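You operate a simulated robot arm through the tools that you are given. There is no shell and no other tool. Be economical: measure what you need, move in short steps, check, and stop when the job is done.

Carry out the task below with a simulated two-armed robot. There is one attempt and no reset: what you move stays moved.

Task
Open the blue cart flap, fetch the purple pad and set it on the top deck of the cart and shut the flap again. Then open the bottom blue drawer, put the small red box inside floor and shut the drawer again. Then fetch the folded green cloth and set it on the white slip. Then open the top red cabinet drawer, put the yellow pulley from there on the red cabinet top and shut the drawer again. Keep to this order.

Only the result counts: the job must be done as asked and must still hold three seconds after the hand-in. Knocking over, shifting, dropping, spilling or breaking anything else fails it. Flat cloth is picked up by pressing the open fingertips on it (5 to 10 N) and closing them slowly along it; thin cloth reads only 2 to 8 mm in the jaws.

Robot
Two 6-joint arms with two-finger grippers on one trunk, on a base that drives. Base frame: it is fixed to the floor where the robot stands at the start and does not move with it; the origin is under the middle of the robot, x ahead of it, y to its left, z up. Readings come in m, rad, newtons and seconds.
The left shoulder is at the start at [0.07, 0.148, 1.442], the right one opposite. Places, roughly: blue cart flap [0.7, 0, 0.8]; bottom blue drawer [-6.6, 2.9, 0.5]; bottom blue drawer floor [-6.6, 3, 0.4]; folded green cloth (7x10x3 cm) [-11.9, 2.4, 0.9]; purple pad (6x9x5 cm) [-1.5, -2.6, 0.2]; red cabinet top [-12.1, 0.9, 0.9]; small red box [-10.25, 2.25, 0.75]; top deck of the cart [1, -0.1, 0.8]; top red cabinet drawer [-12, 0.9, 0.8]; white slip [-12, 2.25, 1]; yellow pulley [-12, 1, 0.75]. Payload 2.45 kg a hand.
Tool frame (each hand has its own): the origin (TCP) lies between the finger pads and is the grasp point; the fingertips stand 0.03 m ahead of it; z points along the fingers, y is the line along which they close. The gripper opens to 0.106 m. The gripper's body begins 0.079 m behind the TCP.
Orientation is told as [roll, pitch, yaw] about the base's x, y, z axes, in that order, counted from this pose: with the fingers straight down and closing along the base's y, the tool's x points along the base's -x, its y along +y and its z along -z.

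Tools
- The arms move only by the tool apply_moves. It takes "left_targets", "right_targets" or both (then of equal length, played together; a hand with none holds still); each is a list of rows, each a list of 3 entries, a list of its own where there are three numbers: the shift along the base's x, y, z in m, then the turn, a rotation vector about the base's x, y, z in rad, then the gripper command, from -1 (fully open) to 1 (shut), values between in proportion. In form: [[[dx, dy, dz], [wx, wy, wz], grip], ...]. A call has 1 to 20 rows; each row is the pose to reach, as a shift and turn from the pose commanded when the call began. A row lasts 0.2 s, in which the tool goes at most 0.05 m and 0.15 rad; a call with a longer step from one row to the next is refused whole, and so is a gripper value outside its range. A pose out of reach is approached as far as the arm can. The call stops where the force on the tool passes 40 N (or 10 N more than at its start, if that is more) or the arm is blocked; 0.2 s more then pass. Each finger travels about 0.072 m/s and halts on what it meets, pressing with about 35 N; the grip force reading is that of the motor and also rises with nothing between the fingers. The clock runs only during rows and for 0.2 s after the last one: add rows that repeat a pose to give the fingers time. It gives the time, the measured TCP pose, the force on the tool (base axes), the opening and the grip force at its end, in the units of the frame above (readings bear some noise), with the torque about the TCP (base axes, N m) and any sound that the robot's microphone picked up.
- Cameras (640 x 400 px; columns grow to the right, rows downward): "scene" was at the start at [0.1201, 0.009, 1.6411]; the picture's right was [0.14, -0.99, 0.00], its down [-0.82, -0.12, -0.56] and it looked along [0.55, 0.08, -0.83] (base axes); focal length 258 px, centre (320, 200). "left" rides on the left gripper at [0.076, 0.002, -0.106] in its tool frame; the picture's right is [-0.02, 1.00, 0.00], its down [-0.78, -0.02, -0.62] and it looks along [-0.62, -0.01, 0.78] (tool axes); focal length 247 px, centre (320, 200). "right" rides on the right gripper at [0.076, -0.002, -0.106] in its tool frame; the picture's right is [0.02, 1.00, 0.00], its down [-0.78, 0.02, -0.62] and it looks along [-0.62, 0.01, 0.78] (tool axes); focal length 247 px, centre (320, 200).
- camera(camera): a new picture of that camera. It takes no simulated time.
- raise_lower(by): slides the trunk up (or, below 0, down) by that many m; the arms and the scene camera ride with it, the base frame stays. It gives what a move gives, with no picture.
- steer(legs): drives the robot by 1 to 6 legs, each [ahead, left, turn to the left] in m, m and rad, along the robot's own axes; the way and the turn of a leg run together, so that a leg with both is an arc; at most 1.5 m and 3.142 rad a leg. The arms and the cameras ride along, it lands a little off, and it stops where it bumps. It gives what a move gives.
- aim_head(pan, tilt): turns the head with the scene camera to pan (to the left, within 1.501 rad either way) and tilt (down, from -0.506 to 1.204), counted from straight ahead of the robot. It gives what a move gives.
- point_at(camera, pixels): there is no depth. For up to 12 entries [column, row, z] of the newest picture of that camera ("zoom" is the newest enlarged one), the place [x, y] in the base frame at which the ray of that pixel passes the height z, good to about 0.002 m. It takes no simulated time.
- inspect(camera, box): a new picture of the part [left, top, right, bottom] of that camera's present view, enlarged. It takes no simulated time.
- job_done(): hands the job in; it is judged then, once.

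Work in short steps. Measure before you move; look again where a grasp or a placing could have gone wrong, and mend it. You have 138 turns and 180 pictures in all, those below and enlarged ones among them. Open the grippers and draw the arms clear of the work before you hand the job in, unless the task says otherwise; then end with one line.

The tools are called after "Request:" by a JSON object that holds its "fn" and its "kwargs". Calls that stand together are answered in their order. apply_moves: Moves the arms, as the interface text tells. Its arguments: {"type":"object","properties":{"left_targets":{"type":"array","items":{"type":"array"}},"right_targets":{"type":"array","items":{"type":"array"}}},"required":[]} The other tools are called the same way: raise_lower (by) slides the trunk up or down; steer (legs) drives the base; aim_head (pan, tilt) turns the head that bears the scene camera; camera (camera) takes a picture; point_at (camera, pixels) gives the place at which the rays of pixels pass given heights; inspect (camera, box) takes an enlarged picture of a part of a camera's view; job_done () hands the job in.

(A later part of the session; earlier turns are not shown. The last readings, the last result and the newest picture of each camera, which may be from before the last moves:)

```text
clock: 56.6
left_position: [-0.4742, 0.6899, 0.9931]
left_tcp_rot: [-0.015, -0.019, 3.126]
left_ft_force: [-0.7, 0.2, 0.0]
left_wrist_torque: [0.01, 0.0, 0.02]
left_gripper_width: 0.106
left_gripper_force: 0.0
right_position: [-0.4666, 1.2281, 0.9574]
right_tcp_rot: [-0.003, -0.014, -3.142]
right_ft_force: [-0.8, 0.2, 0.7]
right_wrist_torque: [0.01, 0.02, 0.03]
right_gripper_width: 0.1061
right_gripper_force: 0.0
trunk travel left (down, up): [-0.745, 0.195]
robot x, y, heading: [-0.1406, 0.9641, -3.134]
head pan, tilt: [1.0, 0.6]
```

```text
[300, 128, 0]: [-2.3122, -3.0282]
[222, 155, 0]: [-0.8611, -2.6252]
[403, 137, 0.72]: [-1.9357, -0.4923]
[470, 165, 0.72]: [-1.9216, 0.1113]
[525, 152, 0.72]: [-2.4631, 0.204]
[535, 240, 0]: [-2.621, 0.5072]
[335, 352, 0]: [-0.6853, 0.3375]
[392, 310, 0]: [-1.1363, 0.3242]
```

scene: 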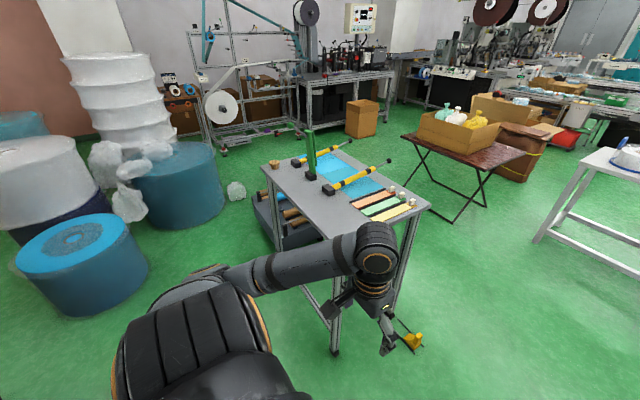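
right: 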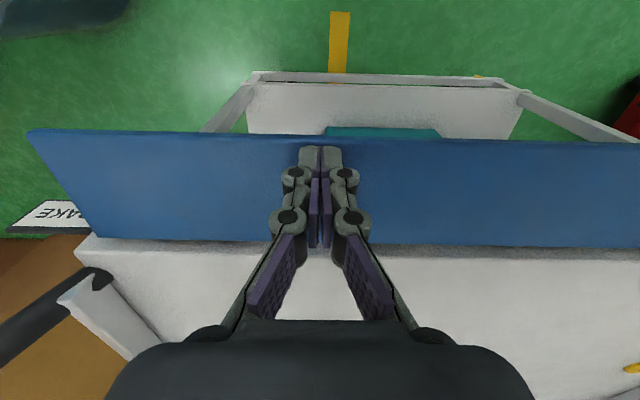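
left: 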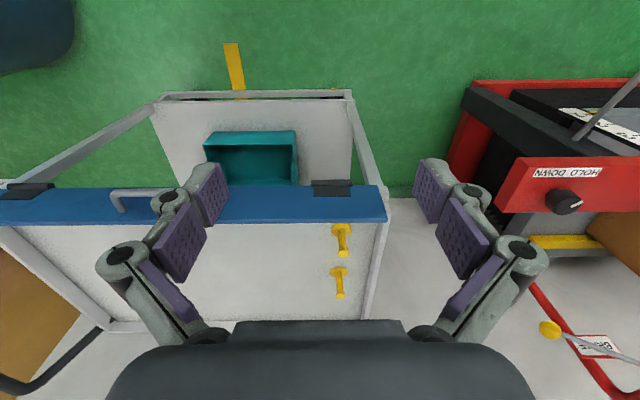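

Grey table spans x≈-1.2..-0.7, folding table starts about x≈-1.9; a yellow object lies at (-1.1,0.5). I drive to about (-1.55,1.05) and turn to face -y to look down the gap.

Request:
{"fn": "steer", "kwargs": {"legs": [[0.7, -0.1, 0], [0.71, 0, 0], [0, 0, 1.57]]}}

Request:
{"fn": "aim_head", "kwargs": {"pan": 0, "tilt": 0.75}}

Request:
{"fn": "camera", "kwargs": {"camera": "scene"}}

```text
clock: 67.9
left_position: [-1.2713, 0.7155, 0.992]
left_tcp_rot: [-0.014, -0.017, -1.539]
left_ft_force: [0.2, -0.8, 0.4]
left_wrist_torque: [0.0, 0.03, 0.0]
left_gripper_width: 0.1059
left_gripper_force: 0.0
right_position: [-1.8101, 0.6984, 0.9571]
right_tcp_rot: [0.0, -0.014, -1.523]
right_ft_force: [-0.2, 0.2, 0.4]
right_wrist_torque: [0.02, -0.01, 0.03]
right_gripper_width: 0.106
right_gripper_force: 0.1
trunk travel left (down, up): [-0.745, 0.195]
robot x, y, heading: [-1.5634, 1.0339, -1.517]
head pan, tilt: [1.0, 0.6]
```

```text
clock: 69.2
left_position: [-1.2718, 0.7163, 0.9915]
left_tcp_rot: [-0.013, -0.017, -1.54]
left_ft_force: [-0.4, 0.4, 0.1]
left_wrist_torque: [-0.03, -0.01, -0.04]
left_gripper_width: 0.1061
left_gripper_force: 0.0
right_position: [-1.8103, 0.6987, 0.9571]
right_tcp_rot: [0.0, -0.013, -1.523]
right_ft_force: [-0.6, 0.7, -0.2]
right_wrist_torque: [-0.03, -0.01, -0.01]
right_gripper_width: 0.1062
right_gripper_force: 0.0
trunk travel left (down, up): [-0.745, 0.195]
robot x, y, heading: [-1.5582, 1.0392, -1.519]
head pan, tilt: [0.0, 0.75]
```

```text
149 pictures are left
```

scene: 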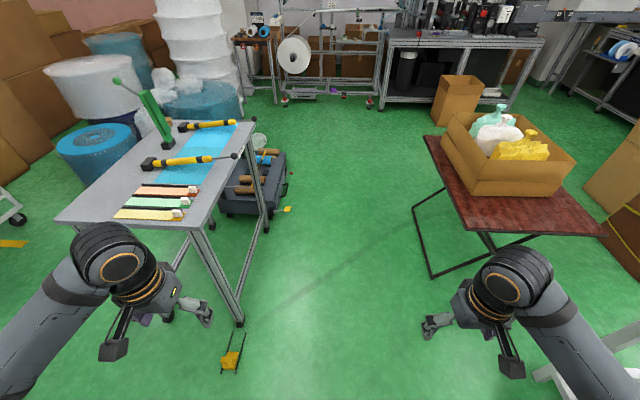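

The gap is clear and wide. I measure its limits on the floor and the pad near (333,93).

Request:
{"fn": "point_at", "kwargs": {"camera": "scene", "pixels": [[240, 325, 0], [244, 345, 0], [292, 209, 0], [287, 175, 0], [430, 280, 0], [415, 207, 0], [424, 137, 0.72], [465, 232, 0.72], [333, 93, 0.2], [370, 107, 0], [284, 103, 0]]}}

Request:
{"fn": "inspect", "kwargs": {"camera": "scene", "box": [270, 20, 400, 110]}}

```text
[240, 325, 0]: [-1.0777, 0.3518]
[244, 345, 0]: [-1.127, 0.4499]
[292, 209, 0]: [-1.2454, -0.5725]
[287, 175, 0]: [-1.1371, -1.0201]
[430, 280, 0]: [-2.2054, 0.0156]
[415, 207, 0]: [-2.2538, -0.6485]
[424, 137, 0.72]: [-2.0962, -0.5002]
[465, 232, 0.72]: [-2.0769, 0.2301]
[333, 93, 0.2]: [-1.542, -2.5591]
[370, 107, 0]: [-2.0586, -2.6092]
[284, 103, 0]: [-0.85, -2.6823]
```

```text
4.44 times, centred on (335, 65) of scene
```

zoom: 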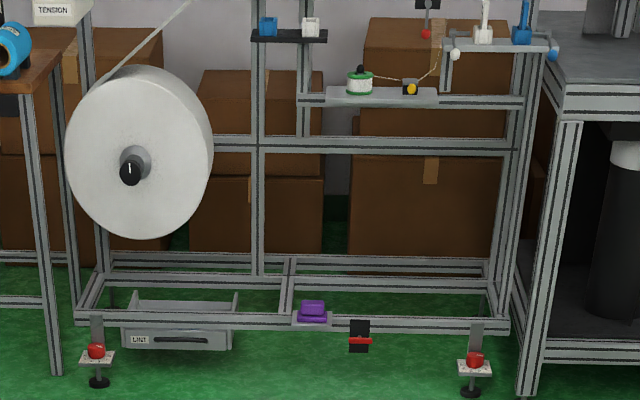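

The corridor runs x≈-2.05..-1.25; I straighten and drive along x≈-1.63 toward the stand, stopping at y≈-1.65.

Request:
{"fn": "steer", "kwargs": {"legs": [[0, -0.07, -0.053], [1.4, 0, 0], [1.3, 0, 0]]}}

Request:
{"fn": "aim_head", "kwargs": {"pan": 0, "tilt": 0.9}}

Request:
{"fn": "camera", "kwargs": {"camera": "scene"}}

```text
clock: 82.7
left_position: [-1.296, -1.9531, 0.993]
left_tcp_rot: [-0.014, -0.019, -1.556]
left_ft_force: [-0.6, 0.1, 0.9]
left_wrist_torque: [-0.01, 0.01, -0.01]
left_gripper_width: 0.1059
left_gripper_force: 0.0
right_position: [-1.8351, -1.9629, 0.9574]
right_tcp_rot: [-0.001, -0.014, -1.537]
right_ft_force: [0.5, -0.9, -0.1]
right_wrist_torque: [-0.03, 0.0, -0.01]
right_gripper_width: 0.106
right_gripper_force: 0.0
trunk travel left (down, up): [-0.745, 0.195]
robot x, y, heading: [-1.5817, -1.6239, -1.53]
head pan, tilt: [0.0, 0.75]
```

```text
clock: 83.4
left_position: [-1.2967, -1.9539, 0.993]
left_tcp_rot: [-0.014, -0.017, -1.556]
left_ft_force: [1.0, -0.1, -0.2]
left_wrist_torque: [0.03, -0.01, -0.01]
left_gripper_width: 0.106
left_gripper_force: 0.1
right_position: [-1.8349, -1.9626, 0.9562]
right_tcp_rot: [-0.001, -0.013, -1.54]
right_ft_force: [0.1, 0.0, -0.4]
right_wrist_torque: [0.0, 0.03, -0.02]
right_gripper_width: 0.106
right_gripper_force: 0.0
trunk travel left (down, up): [-0.745, 0.195]
robot x, y, heading: [-1.5804, -1.6295, -1.538]
head pan, tilt: [0.0, 0.901]
```

```text
147 pictures are left
```

scene: 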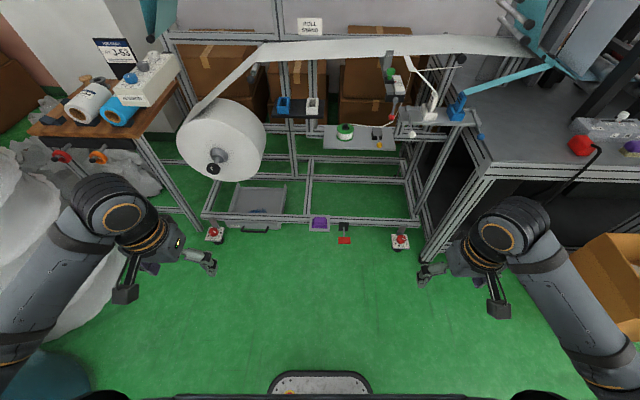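

The pad is at (320,223) on a small bracket in front of the stand. I enlarge and measure it.

Request:
{"fn": "inspect", "kwargs": {"camera": "scene", "box": [260, 180, 400, 265]}}

Request:
{"fn": "point_at", "kwargs": {"camera": "scene", "pixels": [[312, 219, 0.22], [328, 219, 0.22], [312, 227, 0.22], [328, 228, 0.22], [344, 240, 0.1], [400, 242, 0.1], [372, 132, 0.6]]}}

```text
4.57 times, centred on (330, 222) of scene
```

zoom: 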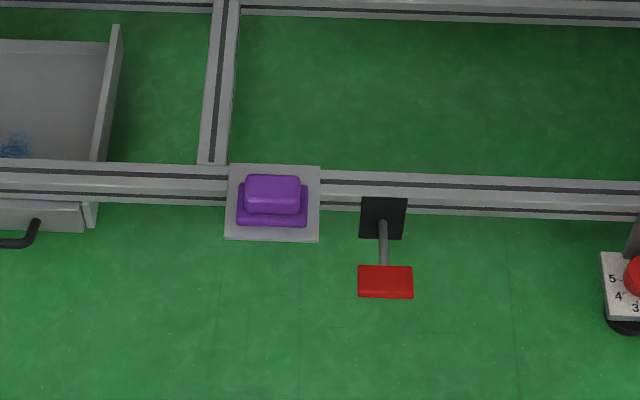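

```text
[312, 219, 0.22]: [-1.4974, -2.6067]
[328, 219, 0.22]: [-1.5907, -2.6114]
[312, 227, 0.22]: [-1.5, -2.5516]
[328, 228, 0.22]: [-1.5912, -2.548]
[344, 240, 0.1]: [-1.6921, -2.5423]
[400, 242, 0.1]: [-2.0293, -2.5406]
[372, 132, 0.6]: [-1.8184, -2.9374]
```

The pad (9 cm along x, 6 along y) is centred near (-1.545,-2.58). I'll take it with the left hand: shift right 0.25, ahead 0.42, lower the trunk, and look with the left camera.

Request:
{"fn": "steer", "kwargs": {"legs": [[0, -0.26, -0.03], [0.42, 0, 0]]}}

Request:
{"fn": "raise_lower", "kwargs": {"by": -0.64}}

Request:
{"fn": "apply_moves", "kwargs": {"left_targets": [[[0, -0.04, 0], [0, 0, 0], -1], [[0, -0.08, 0], [0, 0, 0], -1], [[0, -0.12, 0], [0, 0, 0], -1]]}}

Request:
{"fn": "camera", "kwargs": {"camera": "left"}}

Request:
{"fn": "camera", "kwargs": {"camera": "scene"}}

```text
clock: 87.5
left_position: [-1.5677, -2.3869, 0.9924]
left_tcp_rot: [-0.014, -0.018, -1.586]
left_ft_force: [0.0, -0.2, -1.0]
left_wrist_torque: [0.03, -0.04, -0.04]
left_gripper_width: 0.1059
left_gripper_force: 0.1
right_position: [-2.1047, -2.3787, 0.9576]
right_tcp_rot: [0.0, -0.013, -1.573]
right_ft_force: [-0.1, 0.1, 0.7]
right_wrist_torque: [0.0, 0.01, 0.04]
right_gripper_width: 0.1062
right_gripper_force: 0.0
trunk travel left (down, up): [-0.745, 0.195]
robot x, y, heading: [-1.8403, -2.0553, -1.568]
head pan, tilt: [0.0, 0.901]
```

```text
refused: -0.64 is not a number from -0.4 to 0.4
```

```text
clock: 88.3
left_position: [-1.5271, -2.4413, 0.9836]
left_tcp_rot: [-0.018, -0.019, -1.586]
left_ft_force: [-0.3, 0.0, -0.2]
left_wrist_torque: [-0.02, -0.01, 0.02]
left_gripper_width: 0.1061
left_gripper_force: 0.1
left hand out of reach, approached as far as the arm can: row 1, 2, 3
right_position: [-2.1062, -2.3775, 0.9572]
right_tcp_rot: [0.0, -0.014, -1.571]
right_ft_force: [-0.5, 0.3, -0.2]
right_wrist_torque: [-0.02, -0.06, 0.03]
right_gripper_width: 0.106
right_gripper_force: 0.0
trunk travel left (down, up): [-0.745, 0.195]
robot x, y, heading: [-1.8406, -2.0558, -1.569]
head pan, tilt: [0.0, 0.901]
```

```text
145 pictures are left
```

left: 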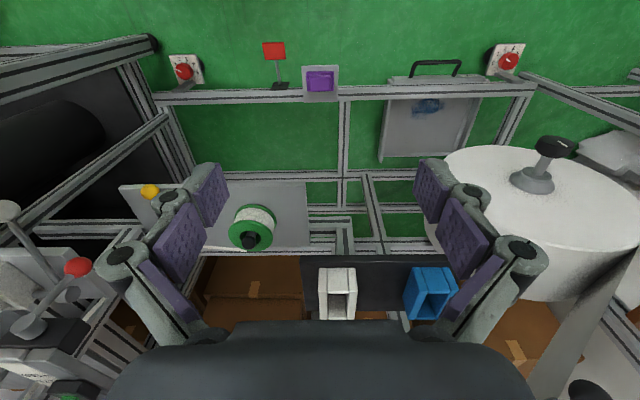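

```text
144 pictures are left
```

scene: 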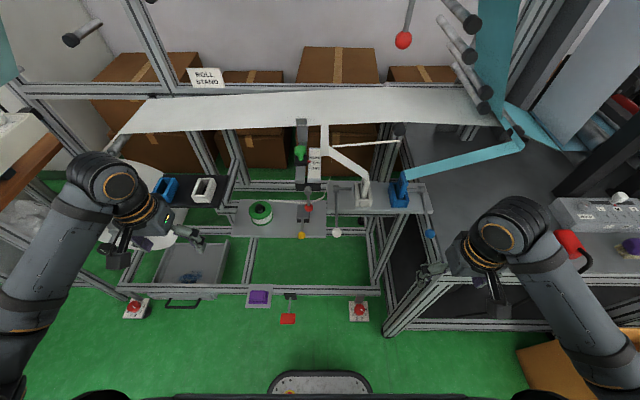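

Before lowering I check the machine table's front edge relative to the right hand, as it looks close.

Request:
{"fn": "point_at", "kwargs": {"camera": "scene", "pixels": [[390, 333, 0], [460, 280, 0.75], [460, 280, 0.65], [560, 260, 0.75], [370, 318, 0.1], [520, 350, 0.3], [258, 297, 0.22]]}}

Request:
{"fn": "inspect", "kwargs": {"camera": "scene", "box": [350, 200, 560, 331]}}

```text
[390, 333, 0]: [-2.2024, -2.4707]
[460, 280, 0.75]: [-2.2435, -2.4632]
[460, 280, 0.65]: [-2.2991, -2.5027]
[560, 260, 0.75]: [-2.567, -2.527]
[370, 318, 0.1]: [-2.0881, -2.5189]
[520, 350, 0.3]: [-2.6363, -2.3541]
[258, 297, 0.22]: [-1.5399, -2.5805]
```

```text
3.05 times, centred on (455, 266) of scene
```

zoom: 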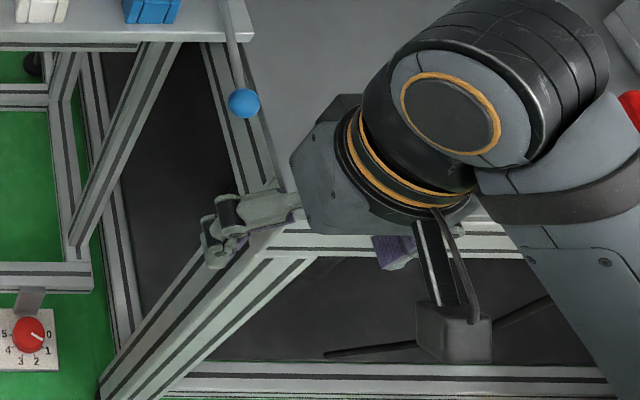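

The table front is only ~0.1 m from the right hand. I back off 0.2, draw the right hand in, then lower the trunk.

Request:
{"fn": "steer", "kwargs": {"legs": [[-0.2, 0.02, 0]]}}

Request:
{"fn": "raise_lower", "kwargs": {"by": -0.38}}

Request:
{"fn": "raise_lower", "kwargs": {"by": -0.27}}

Request:
{"fn": "apply_moves", "kwargs": {"left_targets": [[[0, -0.04, 0], [0, 0, 0], -1], [[0, -0.08, 0], [0, 0, 0], -1], [[0, -0.12, 0], [0, 0, 0], -1], [[0, -0.15, 0], [0, 0, 0], -1]], "right_targets": [[[0, 0.02, 0.03], [0, 0, 0], -1], [[0, 0.03, 0.05], [0, 0, 0], -1], [[0, 0.04, 0.07], [0, 0, 0], -1], [[0, 0.04, 0.07], [0, 0, 0], -1]]}}

Request:
{"fn": "camera", "kwargs": {"camera": "left"}}

Request:
{"fn": "camera", "kwargs": {"camera": "scene"}}

```text
clock: 89.8
left_position: [-1.5064, -2.2451, 0.9827]
left_tcp_rot: [-0.017, -0.019, -1.588]
left_ft_force: [1.0, -0.1, 0.2]
left_wrist_torque: [-0.02, 0.03, 0.0]
left_gripper_width: 0.1058
left_gripper_force: 0.0
right_position: [-2.0884, -2.1819, 0.9558]
right_tcp_rot: [-0.001, -0.013, -1.57]
right_ft_force: [-1.0, -0.1, -0.3]
right_wrist_torque: [0.02, 0.01, 0.06]
right_gripper_width: 0.1062
right_gripper_force: 0.1
trunk travel left (down, up): [-0.745, 0.195]
robot x, y, heading: [-1.8194, -1.8547, -1.566]
head pan, tilt: [0.0, 0.901]
```

```text
clock: 93.5
left_position: [-1.5066, -2.2431, 0.6039]
left_tcp_rot: [-0.016, -0.019, -1.589]
left_ft_force: [-0.2, 0.5, 0.6]
left_wrist_torque: [-0.02, 0.02, 0.0]
left_gripper_width: 0.106
left_gripper_force: 0.1
right_position: [-2.088, -2.1808, 0.5762]
right_tcp_rot: [-0.002, -0.013, -1.57]
right_ft_force: [0.3, 0.0, 0.9]
right_wrist_torque: [-0.03, 0.02, 0.01]
right_gripper_width: 0.106
right_gripper_force: 0.0
trunk travel left (down, up): [-0.365, 0.575]
robot x, y, heading: [-1.8209, -1.8528, -1.567]
head pan, tilt: [0.0, 0.901]
```

```text
clock: 96.3
left_position: [-1.5077, -2.2437, 0.3339]
left_tcp_rot: [-0.017, -0.02, -1.589]
left_ft_force: [-0.1, 0.4, 0.1]
left_wrist_torque: [-0.02, 0.0, 0.01]
left_gripper_width: 0.1062
left_gripper_force: 0.1
right_position: [-2.0884, -2.1803, 0.3071]
right_tcp_rot: [0.0, -0.015, -1.571]
right_ft_force: [-1.0, -0.1, -0.1]
right_wrist_torque: [-0.04, 0.02, -0.03]
right_gripper_width: 0.1062
right_gripper_force: 0.1
trunk travel left (down, up): [-0.095, 0.845]
robot x, y, heading: [-1.8228, -1.8557, -1.57]
head pan, tilt: [0.0, 0.901]
```

```text
clock: 97.3
left_position: [-1.4982, -2.4173, 0.3049]
left_tcp_rot: [-0.015, -0.02, -1.589]
left_ft_force: [0.0, -0.4, -0.3]
left_wrist_torque: [0.02, -0.01, -0.02]
left_gripper_width: 0.1059
left_gripper_force: 0.0
left hand out of reach, approached as far as the arm can: row 1, 2, 3, 4
right_position: [-2.0924, -2.1702, 0.3702]
right_tcp_rot: [-0.001, -0.01, -1.573]
right_ft_force: [0.3, 0.4, 0.0]
right_wrist_torque: [-0.01, -0.01, 0.01]
right_gripper_width: 0.1062
right_gripper_force: 0.0
right hand out of reach, approached as far as the arm can: row 1, 2, 3, 4
trunk travel left (down, up): [-0.095, 0.845]
robot x, y, heading: [-1.8199, -1.8553, -1.568]
head pan, tilt: [0.0, 0.901]
```

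```text
142 pictures are left
```

left: 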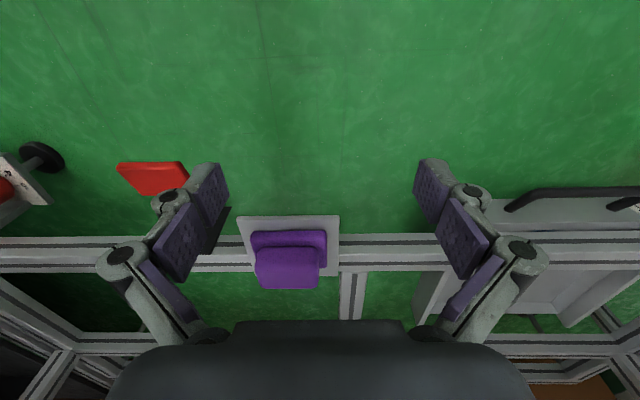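

```text
141 pictures are left
```

scene: 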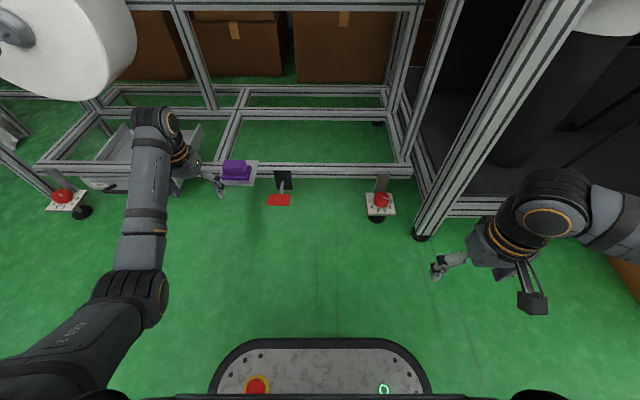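

The pad is seen at columns 250–327 of the left view. I triangulate its height from both cameras.

Request:
{"fn": "point_at", "kwargs": {"camera": "left", "pixels": [[251, 234, 0.2], [327, 232, 0.2], [251, 234, 0.16], [327, 232, 0.16], [257, 252, 0.22], [319, 249, 0.22], [260, 289, 0.22], [319, 288, 0.22], [240, 218, 0.15], [338, 216, 0.15]]}}

Request:
{"fn": "inspect", "kwargs": {"camera": "scene", "box": [190, 130, 320, 215]}}

Request:
{"fn": "point_at", "kwargs": {"camera": "zoom", "pixels": [[150, 150, 0.22], [150, 150, 0.18]]}}

```text
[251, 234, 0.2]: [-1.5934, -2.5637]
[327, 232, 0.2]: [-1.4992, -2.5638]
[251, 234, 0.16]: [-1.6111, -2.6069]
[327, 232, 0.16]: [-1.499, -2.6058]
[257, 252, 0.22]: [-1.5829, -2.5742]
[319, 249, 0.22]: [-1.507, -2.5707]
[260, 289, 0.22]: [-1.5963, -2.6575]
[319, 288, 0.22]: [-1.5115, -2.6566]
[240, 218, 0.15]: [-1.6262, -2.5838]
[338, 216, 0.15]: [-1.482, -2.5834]
```

```text
4.71 times, centred on (255, 172) of scene
```

zoom: 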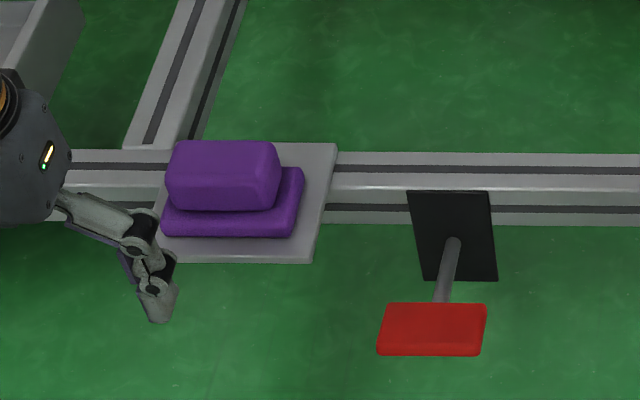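

```text
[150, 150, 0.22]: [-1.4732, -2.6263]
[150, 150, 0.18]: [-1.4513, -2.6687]
```

The pad's flange spans x -1.59..-1.50, front y≈-2.555, so its centre is (-1.544,-2.585), top ≈0.235, base ≈0.185. I drive ahead 0.14 and bring the left hand over it at safe height.

Request:
{"fn": "steer", "kwargs": {"legs": [[0.14, 0, 0]]}}

Request:
{"fn": "apply_moves", "kwargs": {"left_targets": [[[-0.02, -0.01, 0], [0, 0, 0], -1], [[-0.04, -0.02, 0], [0, 0, 0], -1], [[-0.04, -0.02, 0], [0, 0, 0], -1]]}}

Request:
{"fn": "camera", "kwargs": {"camera": "left"}}

```text
clock: 98.6
left_position: [-1.4987, -2.5526, 0.3065]
left_tcp_rot: [-0.017, -0.022, -1.587]
left_ft_force: [-0.2, 0.6, 0.4]
left_wrist_torque: [0.0, -0.03, -0.01]
left_gripper_width: 0.1061
left_gripper_force: 0.2
right_position: [-2.0907, -2.3071, 0.371]
right_tcp_rot: [0.001, -0.013, -1.571]
right_ft_force: [0.1, -0.5, 0.2]
right_wrist_torque: [-0.02, 0.0, 0.03]
right_gripper_width: 0.1057
right_gripper_force: 0.0
trunk travel left (down, up): [-0.095, 0.845]
robot x, y, heading: [-1.8219, -1.992, -1.565]
head pan, tilt: [0.0, 0.901]
```

```text
clock: 99.4
left_position: [-1.5368, -2.5711, 0.3079]
left_tcp_rot: [-0.016, -0.023, -1.588]
left_ft_force: [0.7, 0.6, -0.9]
left_wrist_torque: [0.04, 0.0, 0.03]
left_gripper_width: 0.1061
left_gripper_force: 0.0
right_position: [-2.0915, -2.307, 0.3692]
right_tcp_rot: [0.0, -0.014, -1.571]
right_ft_force: [0.4, -0.3, 0.1]
right_wrist_torque: [0.02, 0.0, 0.01]
right_gripper_width: 0.1059
right_gripper_force: 0.0
trunk travel left (down, up): [-0.095, 0.845]
robot x, y, heading: [-1.8195, -1.993, -1.566]
head pan, tilt: [0.0, 0.901]
```

```text
139 pictures are left
```

left: 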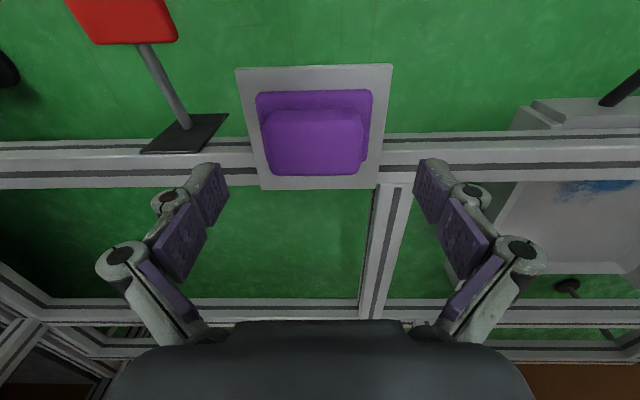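

Measure the pad again in this view: flange corners (256,92),(372,90), block top corners (265,110),(365,175).

Request:
{"fn": "point_at", "kwargs": {"camera": "left", "pixels": [[256, 95, 0.205], [372, 93, 0.205], [264, 112, 0.235], [364, 112, 0.235], [270, 172, 0.235], [360, 172, 0.235], [256, 95, 0.19], [372, 93, 0.19], [237, 68, 0.185], [392, 64, 0.185], [380, 185, 0.185], [262, 189, 0.185]]}}

```text
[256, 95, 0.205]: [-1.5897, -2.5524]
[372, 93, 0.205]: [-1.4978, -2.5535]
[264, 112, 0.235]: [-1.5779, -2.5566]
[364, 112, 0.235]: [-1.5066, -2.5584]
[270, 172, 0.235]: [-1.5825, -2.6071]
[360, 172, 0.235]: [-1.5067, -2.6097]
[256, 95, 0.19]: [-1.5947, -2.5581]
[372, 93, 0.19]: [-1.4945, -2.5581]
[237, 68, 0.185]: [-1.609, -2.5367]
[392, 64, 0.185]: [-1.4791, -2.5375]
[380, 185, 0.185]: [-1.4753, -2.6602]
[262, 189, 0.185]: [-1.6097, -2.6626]
```

Centre is (-1.544,-2.583). I align and descend slowly to TCP z≈0.225, then close.

Request:
{"fn": "apply_moves", "kwargs": {"left_targets": [[[-0.007, -0.012, 0], [0.015, 0, 0], -1], [[-0.007, -0.012, -0.03], [0.015, 0, 0], -1], [[-0.007, -0.012, -0.05], [0.015, 0, 0], -1], [[-0.007, -0.012, -0.065], [0.015, 0, 0], -1], [[-0.007, -0.012, -0.075], [0.015, 0, 0], -1], [[-0.007, -0.012, -0.081], [0.015, 0, 0], -1], [[-0.007, -0.012, -0.081], [0.015, 0, 0], -1]]}}

Request:
{"fn": "camera", "kwargs": {"camera": "left"}}

```text
clock: 101.0
left_position: [-1.5449, -2.5849, 0.2239]
left_tcp_rot: [-0.017, -0.008, -1.585]
left_ft_force: [1.0, 0.2, -0.9]
left_wrist_torque: [0.03, -0.02, 0.01]
left_gripper_width: 0.1059
left_gripper_force: 0.2
right_position: [-2.0913, -2.3079, 0.3709]
right_tcp_rot: [-0.001, -0.013, -1.572]
right_ft_force: [-0.7, 0.1, 0.1]
right_wrist_torque: [0.0, 0.01, 0.03]
right_gripper_width: 0.1058
right_gripper_force: 0.2
trunk travel left (down, up): [-0.095, 0.845]
robot x, y, heading: [-1.8227, -1.9936, -1.567]
head pan, tilt: [0.0, 0.901]
```

```text
138 pictures are left
```

left: 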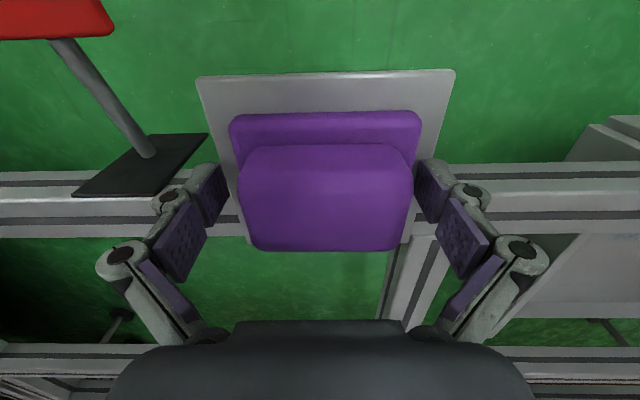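

The pad lies between the fingers. I close slowly and lift.

Request:
{"fn": "apply_moves", "kwargs": {"left_targets": [[[0, 0, 0], [0, 0, 0], -0.5], [[0, 0, 0], [0, 0, 0], 0], [[0, 0, 0], [0, 0, 0], 1], [[0, 0, 0], [0, 0, 0], 1], [[0, 0, 0], [0, 0, 0], 1]]}}

Request:
{"fn": "apply_moves", "kwargs": {"left_targets": [[[0, 0, 0.03], [0, 0, 0], 1], [[0, 0, 0.06], [0, 0, 0], 1], [[0, 0, 0.09], [0, 0, 0], 1], [[0, 0.04, 0.1], [0, 0, 0], 1], [[0, 0.08, 0.1], [0, 0, 0], 1]]}}

Request:
{"fn": "camera", "kwargs": {"camera": "left"}}

```text
clock: 102.2
left_position: [-1.5436, -2.5845, 0.2279]
left_tcp_rot: [-0.012, -0.013, -1.587]
left_ft_force: [19.2, -3.6, 23.8]
left_wrist_torque: [0.21, -1.5, -0.36]
left_gripper_width: 0.0895
left_gripper_force: 35.0
right_position: [-2.0917, -2.3074, 0.3707]
right_tcp_rot: [0.0, -0.016, -1.571]
right_ft_force: [-0.2, 0.1, 0.5]
right_wrist_torque: [0.02, 0.01, 0.01]
right_gripper_width: 0.1059
right_gripper_force: 0.1
trunk travel left (down, up): [-0.095, 0.845]
robot x, y, heading: [-1.8232, -1.9886, -1.564]
head pan, tilt: [0.0, 0.901]
```

```text
clock: 103.4
left_position: [-1.5318, -2.5328, 0.2798]
left_tcp_rot: [-0.018, -0.009, -1.587]
left_ft_force: [-0.3, 0.2, -0.6]
left_wrist_torque: [0.02, 0.0, 0.01]
left_gripper_width: 0.0889
left_gripper_force: 34.9
left hand out of reach, approached as far as the arm can: row 4, 5
right_position: [-2.0918, -2.3071, 0.3713]
right_tcp_rot: [0.0, -0.011, -1.572]
right_ft_force: [0.0, -0.2, 0.7]
right_wrist_torque: [0.02, -0.04, -0.01]
right_gripper_width: 0.1058
right_gripper_force: 0.1
trunk travel left (down, up): [-0.095, 0.845]
robot x, y, heading: [-1.818, -1.9962, -1.568]
head pan, tilt: [0.0, 0.901]
```

```text
137 pictures are left
```

left: 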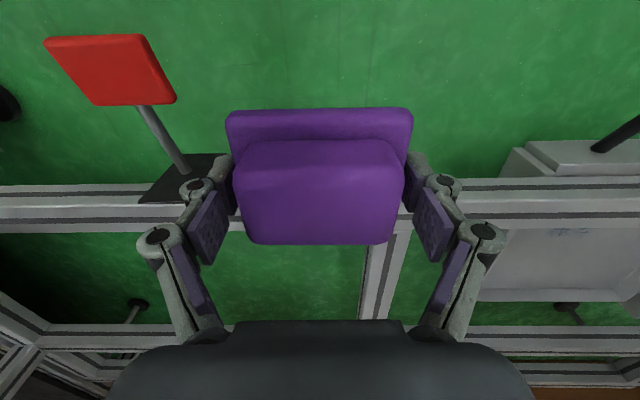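

The pad is held (width 0.089). I check with the scene camera that the plate stayed on the rail.

Request:
{"fn": "inspect", "kwargs": {"camera": "scene", "box": [140, 130, 380, 280]}}

```text
2.67 times, centred on (260, 205) of scene
```

zoom: 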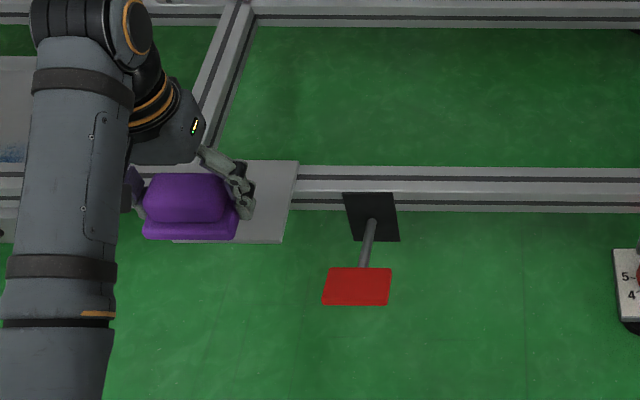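

The plate stayed. I back off, raise the trunk, and drive back out through the corridor.

Request:
{"fn": "steer", "kwargs": {"legs": [[-0.3, 0, 0]]}}

Request:
{"fn": "raise_lower", "kwargs": {"by": 0.4}}

Request:
{"fn": "raise_lower", "kwargs": {"by": 0.28}}

Request:
{"fn": "steer", "kwargs": {"legs": [[0, 0.2, 0], [-1.4, 0, 0], [-1.3, 0, 0], [0, 0, 1.567]]}}

Request:
{"fn": "camera", "kwargs": {"camera": "scene"}}

```text
clock: 105.5
left_position: [-1.5327, -2.2268, 0.2781]
left_tcp_rot: [-0.018, -0.01, -1.586]
left_ft_force: [0.1, -0.1, -1.1]
left_wrist_torque: [-0.02, 0.0, -0.01]
left_gripper_width: 0.0892
left_gripper_force: 35.1
right_position: [-2.093, -2.0019, 0.3707]
right_tcp_rot: [0.0, -0.012, -1.57]
right_ft_force: [0.7, 0.2, 0.0]
right_wrist_torque: [-0.01, -0.01, -0.01]
right_gripper_width: 0.106
right_gripper_force: 0.0
trunk travel left (down, up): [-0.095, 0.845]
robot x, y, heading: [-1.8221, -1.683, -1.565]
head pan, tilt: [0.0, 0.901]
```

```text
clock: 109.3
left_position: [-1.5319, -2.2264, 0.678]
left_tcp_rot: [-0.017, -0.008, -1.586]
left_ft_force: [-0.6, 1.2, -0.2]
left_wrist_torque: [-0.03, 0.04, -0.01]
left_gripper_width: 0.0891
left_gripper_force: 34.9
right_position: [-2.0924, -2.0013, 0.7706]
right_tcp_rot: [-0.001, -0.013, -1.57]
right_ft_force: [0.0, 0.2, -0.3]
right_wrist_torque: [0.0, 0.01, 0.02]
right_gripper_width: 0.1059
right_gripper_force: 0.1
trunk travel left (down, up): [-0.495, 0.445]
robot x, y, heading: [-1.8218, -1.6871, -1.565]
head pan, tilt: [0.0, 0.901]
```

```text
clock: 112.1
left_position: [-1.5333, -2.2279, 0.9596]
left_tcp_rot: [-0.017, -0.009, -1.589]
left_ft_force: [0.0, -0.7, -1.1]
left_wrist_torque: [0.01, 0.01, -0.03]
left_gripper_width: 0.0888
left_gripper_force: 34.7
right_position: [-2.0927, -2.0012, 1.0506]
right_tcp_rot: [0.0, -0.014, -1.571]
right_ft_force: [-0.5, -0.1, 0.0]
right_wrist_torque: [0.0, 0.02, 0.0]
right_gripper_width: 0.1062
right_gripper_force: 0.0
trunk travel left (down, up): [-0.775, 0.165]
robot x, y, heading: [-1.8229, -1.6862, -1.568]
head pan, tilt: [0.0, 0.901]
```

```text
clock: 130.3
left_position: [-1.1223, 1.3226, 0.9586]
left_tcp_rot: [-0.016, -0.01, 0.027]
left_ft_force: [1.0, -0.2, 0.1]
left_wrist_torque: [0.03, 0.03, 0.02]
left_gripper_width: 0.0889
left_gripper_force: 35.0
right_position: [-1.3231, 0.7514, 1.05]
right_tcp_rot: [0.002, -0.01, 0.041]
right_ft_force: [-0.2, 0.5, -0.2]
right_wrist_torque: [0.01, 0.02, -0.02]
right_gripper_width: 0.1058
right_gripper_force: 0.0
trunk travel left (down, up): [-0.775, 0.165]
robot x, y, heading: [-1.6519, 1.0068, 0.046]
head pan, tilt: [0.0, 0.901]
```

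```text
135 pictures are left
```

scene: 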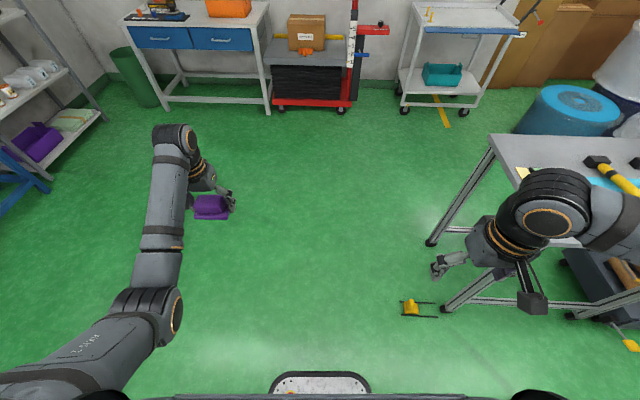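

Clear way back. I drive to x≈-0.15, then right to y≈-0.2 in front of the cart.

Request:
{"fn": "steer", "kwargs": {"legs": [[0, 0, -0.046], [1.5, 0, 0], [0, -1.2, 0]]}}

Request:
{"fn": "camera", "kwargs": {"camera": "scene"}}

```text
clock: 143.7
left_position: [0.3737, 0.0857, 0.9588]
left_tcp_rot: [-0.017, -0.007, -0.068]
left_ft_force: [-0.3, 0.2, -0.1]
left_wrist_torque: [0.02, -0.04, -0.02]
left_gripper_width: 0.0889
left_gripper_force: 35.1
right_position: [0.1189, -0.4621, 1.0509]
right_tcp_rot: [0.0, -0.012, -0.052]
right_ft_force: [0.2, -0.5, 0.2]
right_wrist_torque: [-0.01, -0.02, -0.02]
right_gripper_width: 0.1061
right_gripper_force: 0.1
trunk travel left (down, up): [-0.775, 0.165]
robot x, y, heading: [-0.183, -0.1805, -0.045]
head pan, tilt: [0.0, 0.901]
```

```text
134 pictures are left
```

scene: 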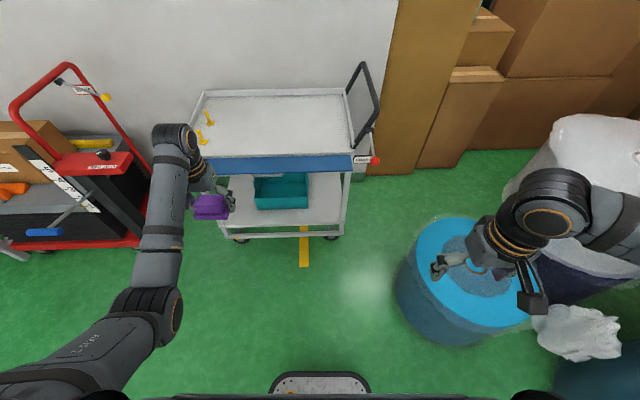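

Flap still open. I straighten, drive ahead 0.42 and extend the left hand over the deck, then look.

Request:
{"fn": "steer", "kwargs": {"legs": [[0.42, 0, 0.045]]}}

Request:
{"fn": "apply_moves", "kwargs": {"left_targets": [[[0.04, -0.01, 0], [0, 0, 0], 1], [[0.08, -0.02, 0], [0, 0, 0], 1], [[0.1, -0.02, 0], [0, 0, 0], 1], [[0.1, -0.02, 0], [0, 0, 0], 1]]}}

Request:
{"fn": "camera", "kwargs": {"camera": "scene"}}

Request:
{"fn": "camera", "kwargs": {"camera": "left"}}

```text
clock: 146.3
left_position: [0.7731, 0.1047, 0.9599]
left_tcp_rot: [-0.018, -0.01, -0.017]
left_ft_force: [0.2, 0.9, -1.3]
left_wrist_torque: [0.02, 0.01, 0.02]
left_gripper_width: 0.0888
left_gripper_force: 35.4
right_position: [0.5461, -0.456, 1.0504]
right_tcp_rot: [0.001, -0.012, -0.002]
right_ft_force: [-0.2, 0.6, 0.0]
right_wrist_torque: [0.06, 0.0, 0.01]
right_gripper_width: 0.106
right_gripper_force: 0.0
trunk travel left (down, up): [-0.775, 0.165]
robot x, y, heading: [0.2312, -0.186, 0.008]
head pan, tilt: [0.0, 0.901]
```

```text
clock: 147.3
left_position: [0.8755, 0.0839, 0.9598]
left_tcp_rot: [-0.018, -0.009, -0.016]
left_ft_force: [0.4, 0.2, -1.3]
left_wrist_torque: [0.04, -0.01, 0.02]
left_gripper_width: 0.0893
left_gripper_force: 35.3
right_position: [0.5469, -0.4544, 1.0496]
right_tcp_rot: [-0.001, -0.013, -0.001]
right_ft_force: [0.0, 0.2, -0.4]
right_wrist_torque: [0.02, -0.02, -0.02]
right_gripper_width: 0.106
right_gripper_force: 0.0
trunk travel left (down, up): [-0.775, 0.165]
robot x, y, heading: [0.2339, -0.1852, 0.001]
head pan, tilt: [0.0, 0.901]
```

```text
133 pictures are left
```

scene: 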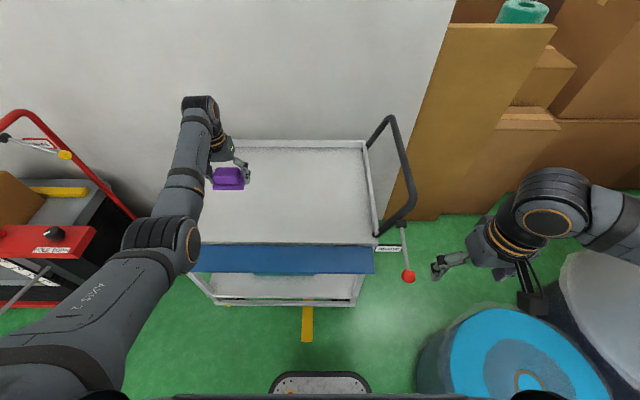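

```text
132 pictures are left
```

left: 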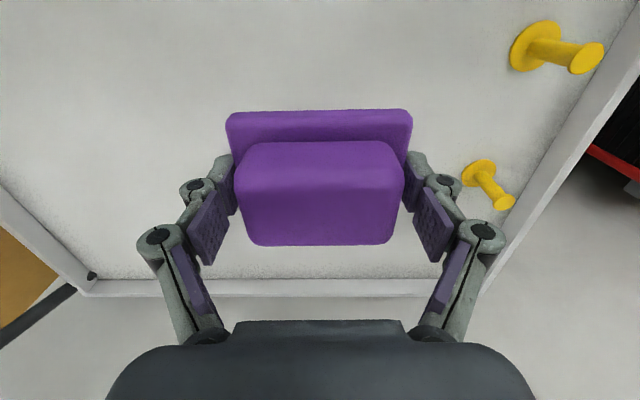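

Over the deck, clear of the pins. I lower in small steps until it touches.

Request:
{"fn": "apply_moves", "kwargs": {"left_targets": [[[0, -0.03, -0.02], [0.018, 0.01, 0], 1], [[0, -0.03, -0.05], [0.018, 0.01, 0], 1], [[0, -0.03, -0.08], [0.018, 0.01, 0], 1], [[0, -0.03, -0.09], [0.018, 0.01, 0], 1], [[0, -0.03, -0.095], [0.018, 0.01, 0], 1], [[0, -0.03, -0.1], [0.018, 0.01, 0], 1], [[0, -0.03, -0.105], [0.018, 0.01, 0], 1], [[0, -0.03, -0.11], [0.018, 0.01, 0], 1], [[0, -0.03, -0.115], [0.018, 0.01, 0], 1], [[0, -0.03, -0.12], [0.018, 0.01, 0], 1], [[0, -0.03, -0.125], [0.018, 0.01, 0], 1], [[0, -0.03, -0.13], [0.018, 0.01, 0], 1], [[0, -0.03, -0.135], [0.018, 0.01, 0], 1], [[0, -0.03, -0.14], [0.018, 0.01, 0], 1]]}}

Request:
{"fn": "camera", "kwargs": {"camera": "left"}}

```text
clock: 150.3
left_position: [0.865, 0.0538, 0.8234]
left_tcp_rot: [-0.001, -0.001, -0.017]
left_ft_force: [0.9, 0.3, -0.9]
left_wrist_torque: [0.0, -0.04, 0.0]
left_gripper_width: 0.0891
left_gripper_force: 34.5
left hand out of reach, approached as far as the arm can: row 12, 13, 14
right_position: [0.5466, -0.4554, 1.0498]
right_tcp_rot: [0.0, -0.012, -0.003]
right_ft_force: [0.2, 0.9, -0.2]
right_wrist_torque: [0.01, 0.01, -0.02]
right_gripper_width: 0.1059
right_gripper_force: 0.1
trunk travel left (down, up): [-0.775, 0.165]
robot x, y, heading: [0.2328, -0.1847, 0.002]
head pan, tilt: [0.0, 0.901]
```

```text
131 pictures are left
```

left: 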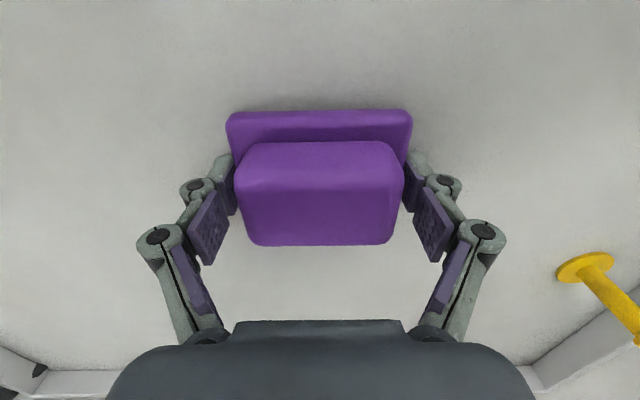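

No contact yet at pad bottom ≈0.78 and the arm's reach limit is near. I draw in 2 cm and keep lowering in 4 mm steps.

Request:
{"fn": "apply_moves", "kwargs": {"left_targets": [[[-0.02, 0, 0], [0, 0, 0], 1], [[-0.02, 0, -0.004], [0, 0, 0], 1], [[-0.02, 0, -0.008], [0, 0, 0], 1], [[-0.02, 0, -0.012], [0, 0, 0], 1], [[-0.02, 0, -0.016], [0, 0, 0], 1], [[-0.02, 0, -0.02], [0, 0, 0], 1], [[-0.02, 0, -0.024], [0, 0, 0], 1], [[-0.02, 0, -0.028], [0, 0, 0], 1], [[-0.02, 0, -0.032], [0, 0, 0], 1]]}}

Request:
{"fn": "camera", "kwargs": {"camera": "left"}}

```text
clock: 151.4
left_position: [0.8437, 0.0533, 0.8194]
left_tcp_rot: [0.003, -0.009, -0.016]
left_ft_force: [-16.8, -0.7, 25.7]
left_wrist_torque: [-0.52, 0.65, -0.12]
left_gripper_width: 0.0894
left_gripper_force: 35.1
right_position: [0.5414, -0.456, 1.0518]
right_tcp_rot: [0.002, -0.017, 0.001]
right_ft_force: [0.2, 0.1, 0.0]
right_wrist_torque: [0.0, -0.03, 0.01]
right_gripper_width: 0.106
right_gripper_force: 0.0
trunk travel left (down, up): [-0.775, 0.165]
robot x, y, heading: [0.2316, -0.1893, 0.006]
head pan, tilt: [0.0, 0.901]
stopped in row 5 (left hand): the force on the tool passed its limit at 46 N (the readings are from after the stop); the commanded pose is now the measured one
```

```text
130 pictures are left
```

left: 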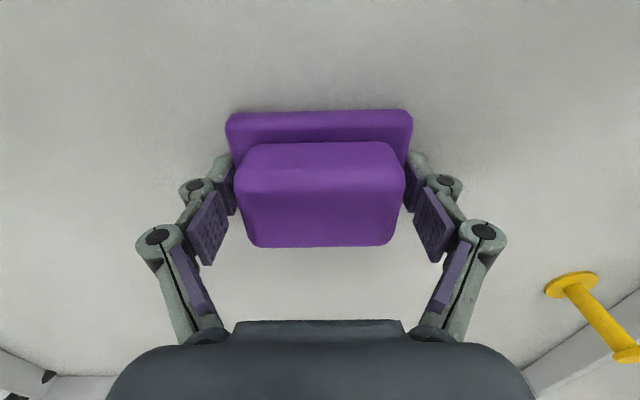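

The pad touches the deck (force up 26 N). I open and lift straight up.

Request:
{"fn": "apply_moves", "kwargs": {"left_targets": [[[0, 0, 0.002], [0, 0, 0], 0.6], [[0, 0, 0.002], [0, 0, 0], 0], [[0, 0, 0.002], [0, 0, 0], -1], [[0, 0, 0.002], [0, 0, 0], -1], [[0, 0, 0.002], [0, 0, 0], -1], [[0, 0, 0.03], [0, 0, 0], -1], [[0, 0, 0.07], [0, 0, 0], -1], [[0, 0, 0.11], [0, 0, 0], -1]]}}

Request:
{"fn": "camera", "kwargs": {"camera": "left"}}

Request:
{"fn": "camera", "kwargs": {"camera": "scene"}}

```text
clock: 153.2
left_position: [0.8471, 0.0543, 0.9249]
left_tcp_rot: [0.003, -0.006, -0.017]
left_ft_force: [0.8, 0.1, -0.7]
left_wrist_torque: [0.04, 0.01, -0.01]
left_gripper_width: 0.1062
left_gripper_force: 0.0
right_position: [0.547, -0.4558, 1.0508]
right_tcp_rot: [0.0, -0.012, 0.0]
right_ft_force: [-0.2, 0.6, -1.2]
right_wrist_torque: [-0.03, 0.0, -0.03]
right_gripper_width: 0.1061
right_gripper_force: 0.0
trunk travel left (down, up): [-0.775, 0.165]
robot x, y, heading: [0.2301, -0.1846, 0.003]
head pan, tilt: [0.0, 0.901]
```

```text
129 pictures are left
```

left: 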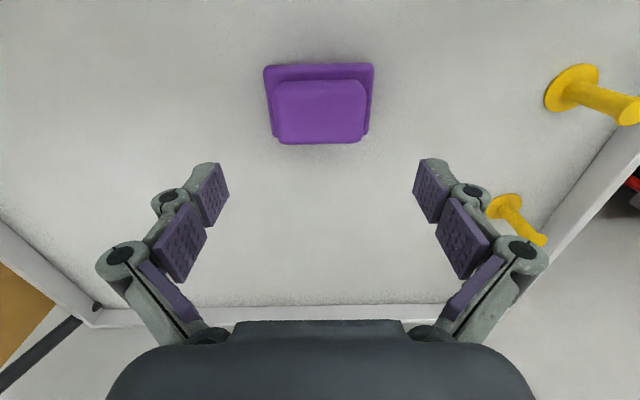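

```text
128 pictures are left
```

scene: 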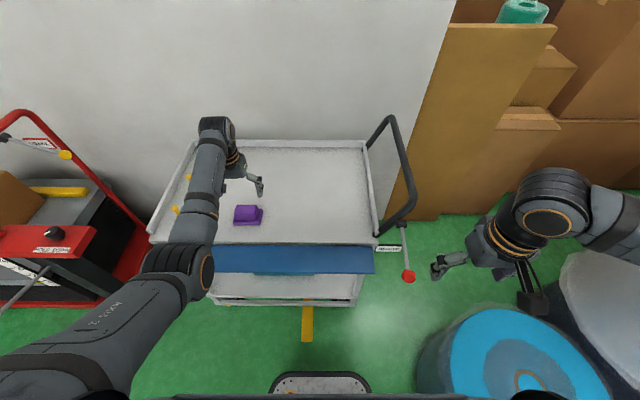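

The pad stands on the deck. To shut the flap I back off, lower the trunk, and turn the left (closed) gripper to point forward below the flap's outer edge.

Request:
{"fn": "steer", "kwargs": {"legs": [[-0.38, 0.1, 0]]}}

Request:
{"fn": "raise_lower", "kwargs": {"by": -0.22}}

Request:
{"fn": "apply_moves", "kwargs": {"left_targets": [[[0, 0, 0], [0, -0.14, 0], 0], [[0, 0, 0], [0, -0.28, 0], 1], [[0, 0, 0], [0, -0.42, 0], 1], [[0, 0, 0], [0, -0.56, 0], 1], [[0, 0, 0], [0, -0.7, 0], 1], [[0, 0, 0], [0, -0.84, 0], 1], [[0, 0, 0], [0, -0.98, 0], 1], [[0, 0, 0], [0, -1.12, 0], 1], [[0, 0, 0], [0, -1.26, 0], 1], [[0, 0, 0], [0, -1.4, 0], 1], [[0, 0, 0], [0, -1.5, 0], 1], [[0, 0, 0], [0, -1.5, 0], 1]]}}

Request:
{"fn": "camera", "kwargs": {"camera": "scene"}}

Request:
{"fn": "camera", "kwargs": {"camera": "left"}}

```text
clock: 155.7
left_position: [0.4606, 0.1528, 0.9225]
left_tcp_rot: [0.002, -0.007, -0.021]
left_ft_force: [-0.4, 0.6, -0.1]
left_wrist_torque: [0.0, 0.03, 0.0]
left_gripper_width: 0.1061
left_gripper_force: 0.0
right_position: [0.1553, -0.3559, 1.0504]
right_tcp_rot: [0.0, -0.01, -0.008]
right_ft_force: [-0.3, 0.6, -0.1]
right_wrist_torque: [0.01, 0.04, 0.0]
right_gripper_width: 0.1059
right_gripper_force: 0.0
trunk travel left (down, up): [-0.775, 0.165]
robot x, y, heading: [-0.1559, -0.0823, 0.002]
head pan, tilt: [0.0, 0.901]
```

```text
clock: 158.0
left_position: [0.4591, 0.1517, 0.704]
left_tcp_rot: [0.002, -0.007, -0.023]
left_ft_force: [-0.3, 0.7, -0.9]
left_wrist_torque: [-0.01, -0.04, 0.02]
left_gripper_width: 0.1058
left_gripper_force: 0.0
right_position: [0.1552, -0.3551, 0.8308]
right_tcp_rot: [0.0, -0.012, -0.008]
right_ft_force: [-0.9, -0.4, 0.5]
right_wrist_torque: [-0.03, -0.01, 0.01]
right_gripper_width: 0.1061
right_gripper_force: 0.1
trunk travel left (down, up): [-0.555, 0.385]
robot x, y, heading: [-0.1611, -0.0843, 0.002]
head pan, tilt: [0.0, 0.901]
```

```text
clock: 160.6
left_position: [0.4602, 0.1537, 0.704]
left_tcp_rot: [0.334, -1.503, -0.334]
left_ft_force: [0.2, 0.1, 0.5]
left_wrist_torque: [-0.01, 0.01, 0.0]
left_gripper_width: 0.0
left_gripper_force: 28.9
right_position: [0.1549, -0.3542, 0.8308]
right_tcp_rot: [-0.001, -0.012, -0.007]
right_ft_force: [0.0, 0.3, -0.2]
right_wrist_torque: [0.01, -0.02, -0.05]
right_gripper_width: 0.1059
right_gripper_force: 0.0
trunk travel left (down, up): [-0.555, 0.385]
robot x, y, heading: [-0.1568, -0.0847, 0.002]
head pan, tilt: [0.0, 0.901]
```

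```text
127 pictures are left
```

scene: 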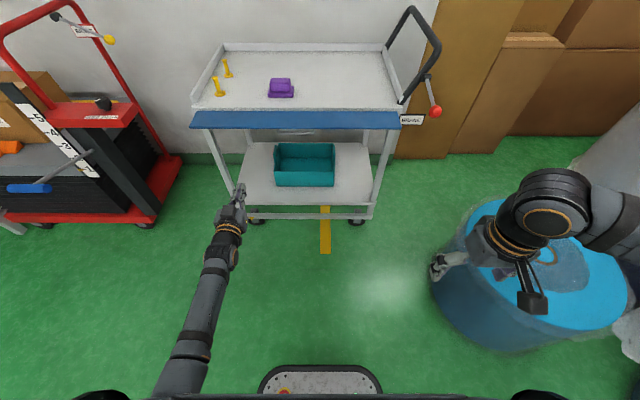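

```text
126 pictures are left
```

left: 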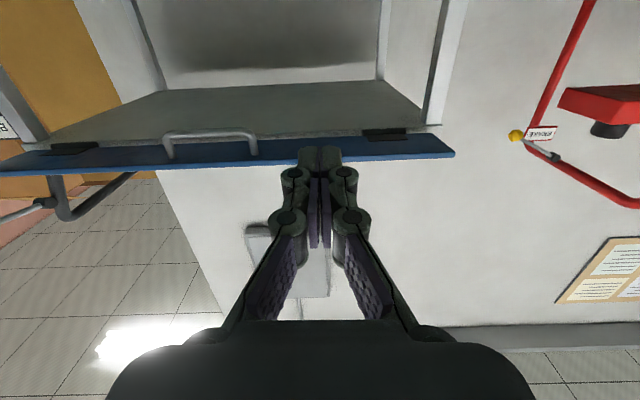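

The fist points forward at z≈0.70 and the flap's underside is seen just ahead. I drop 3 cm and drive ahead 0.19 so the tips lie beneath the flap, left of the handle.

Request:
{"fn": "apply_moves", "kwargs": {"left_targets": [[[0, 0, -0.03], [0, 0, 0], 1], [[0, 0, -0.03], [0, 0, 0], 1]]}}

Request:
{"fn": "steer", "kwargs": {"legs": [[0.19, 0, 0]]}}

Request:
{"fn": "camera", "kwargs": {"camera": "left"}}

Request:
{"fn": "camera", "kwargs": {"camera": "scene"}}

```text
clock: 161.2
left_position: [0.4613, 0.151, 0.676]
left_tcp_rot: [0.333, -1.504, -0.332]
left_ft_force: [0.2, -0.6, 0.0]
left_wrist_torque: [-0.02, 0.0, 0.0]
left_gripper_width: 0.0
left_gripper_force: 28.7
right_position: [0.1559, -0.3554, 0.8308]
right_tcp_rot: [-0.002, -0.01, -0.006]
right_ft_force: [-0.8, -0.3, -0.1]
right_wrist_torque: [0.02, -0.03, 0.0]
right_gripper_width: 0.1059
right_gripper_force: 0.0
trunk travel left (down, up): [-0.555, 0.385]
robot x, y, heading: [-0.1596, -0.0834, 0.001]
head pan, tilt: [0.0, 0.901]
```

```text
clock: 162.8
left_position: [0.6482, 0.1513, 0.6743]
left_tcp_rot: [0.323, -1.502, -0.32]
left_ft_force: [-0.1, 0.0, -0.8]
left_wrist_torque: [0.02, 0.0, 0.0]
left_gripper_width: 0.0
left_gripper_force: 28.3
right_position: [0.3428, -0.355, 0.8302]
right_tcp_rot: [0.0, -0.011, -0.006]
right_ft_force: [0.8, 0.4, 0.0]
right_wrist_torque: [-0.02, 0.04, 0.01]
right_gripper_width: 0.1058
right_gripper_force: 0.0
trunk travel left (down, up): [-0.555, 0.385]
robot x, y, heading: [0.0258, -0.0856, -0.002]
head pan, tilt: [0.0, 0.901]
```

```text
125 pictures are left
```

left: 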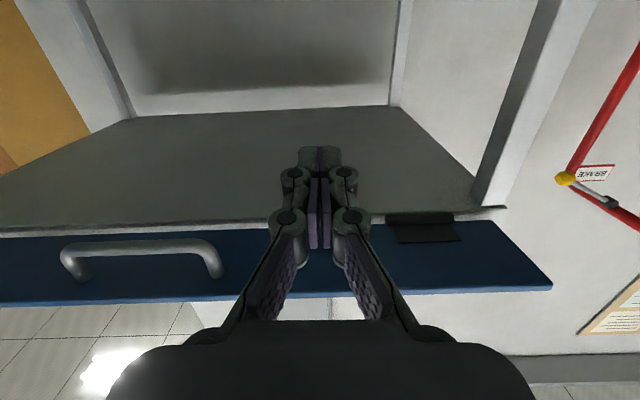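

```text
124 pictures are left
```

scene: 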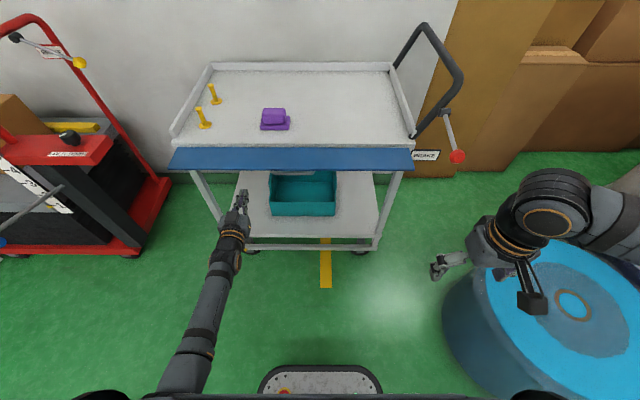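

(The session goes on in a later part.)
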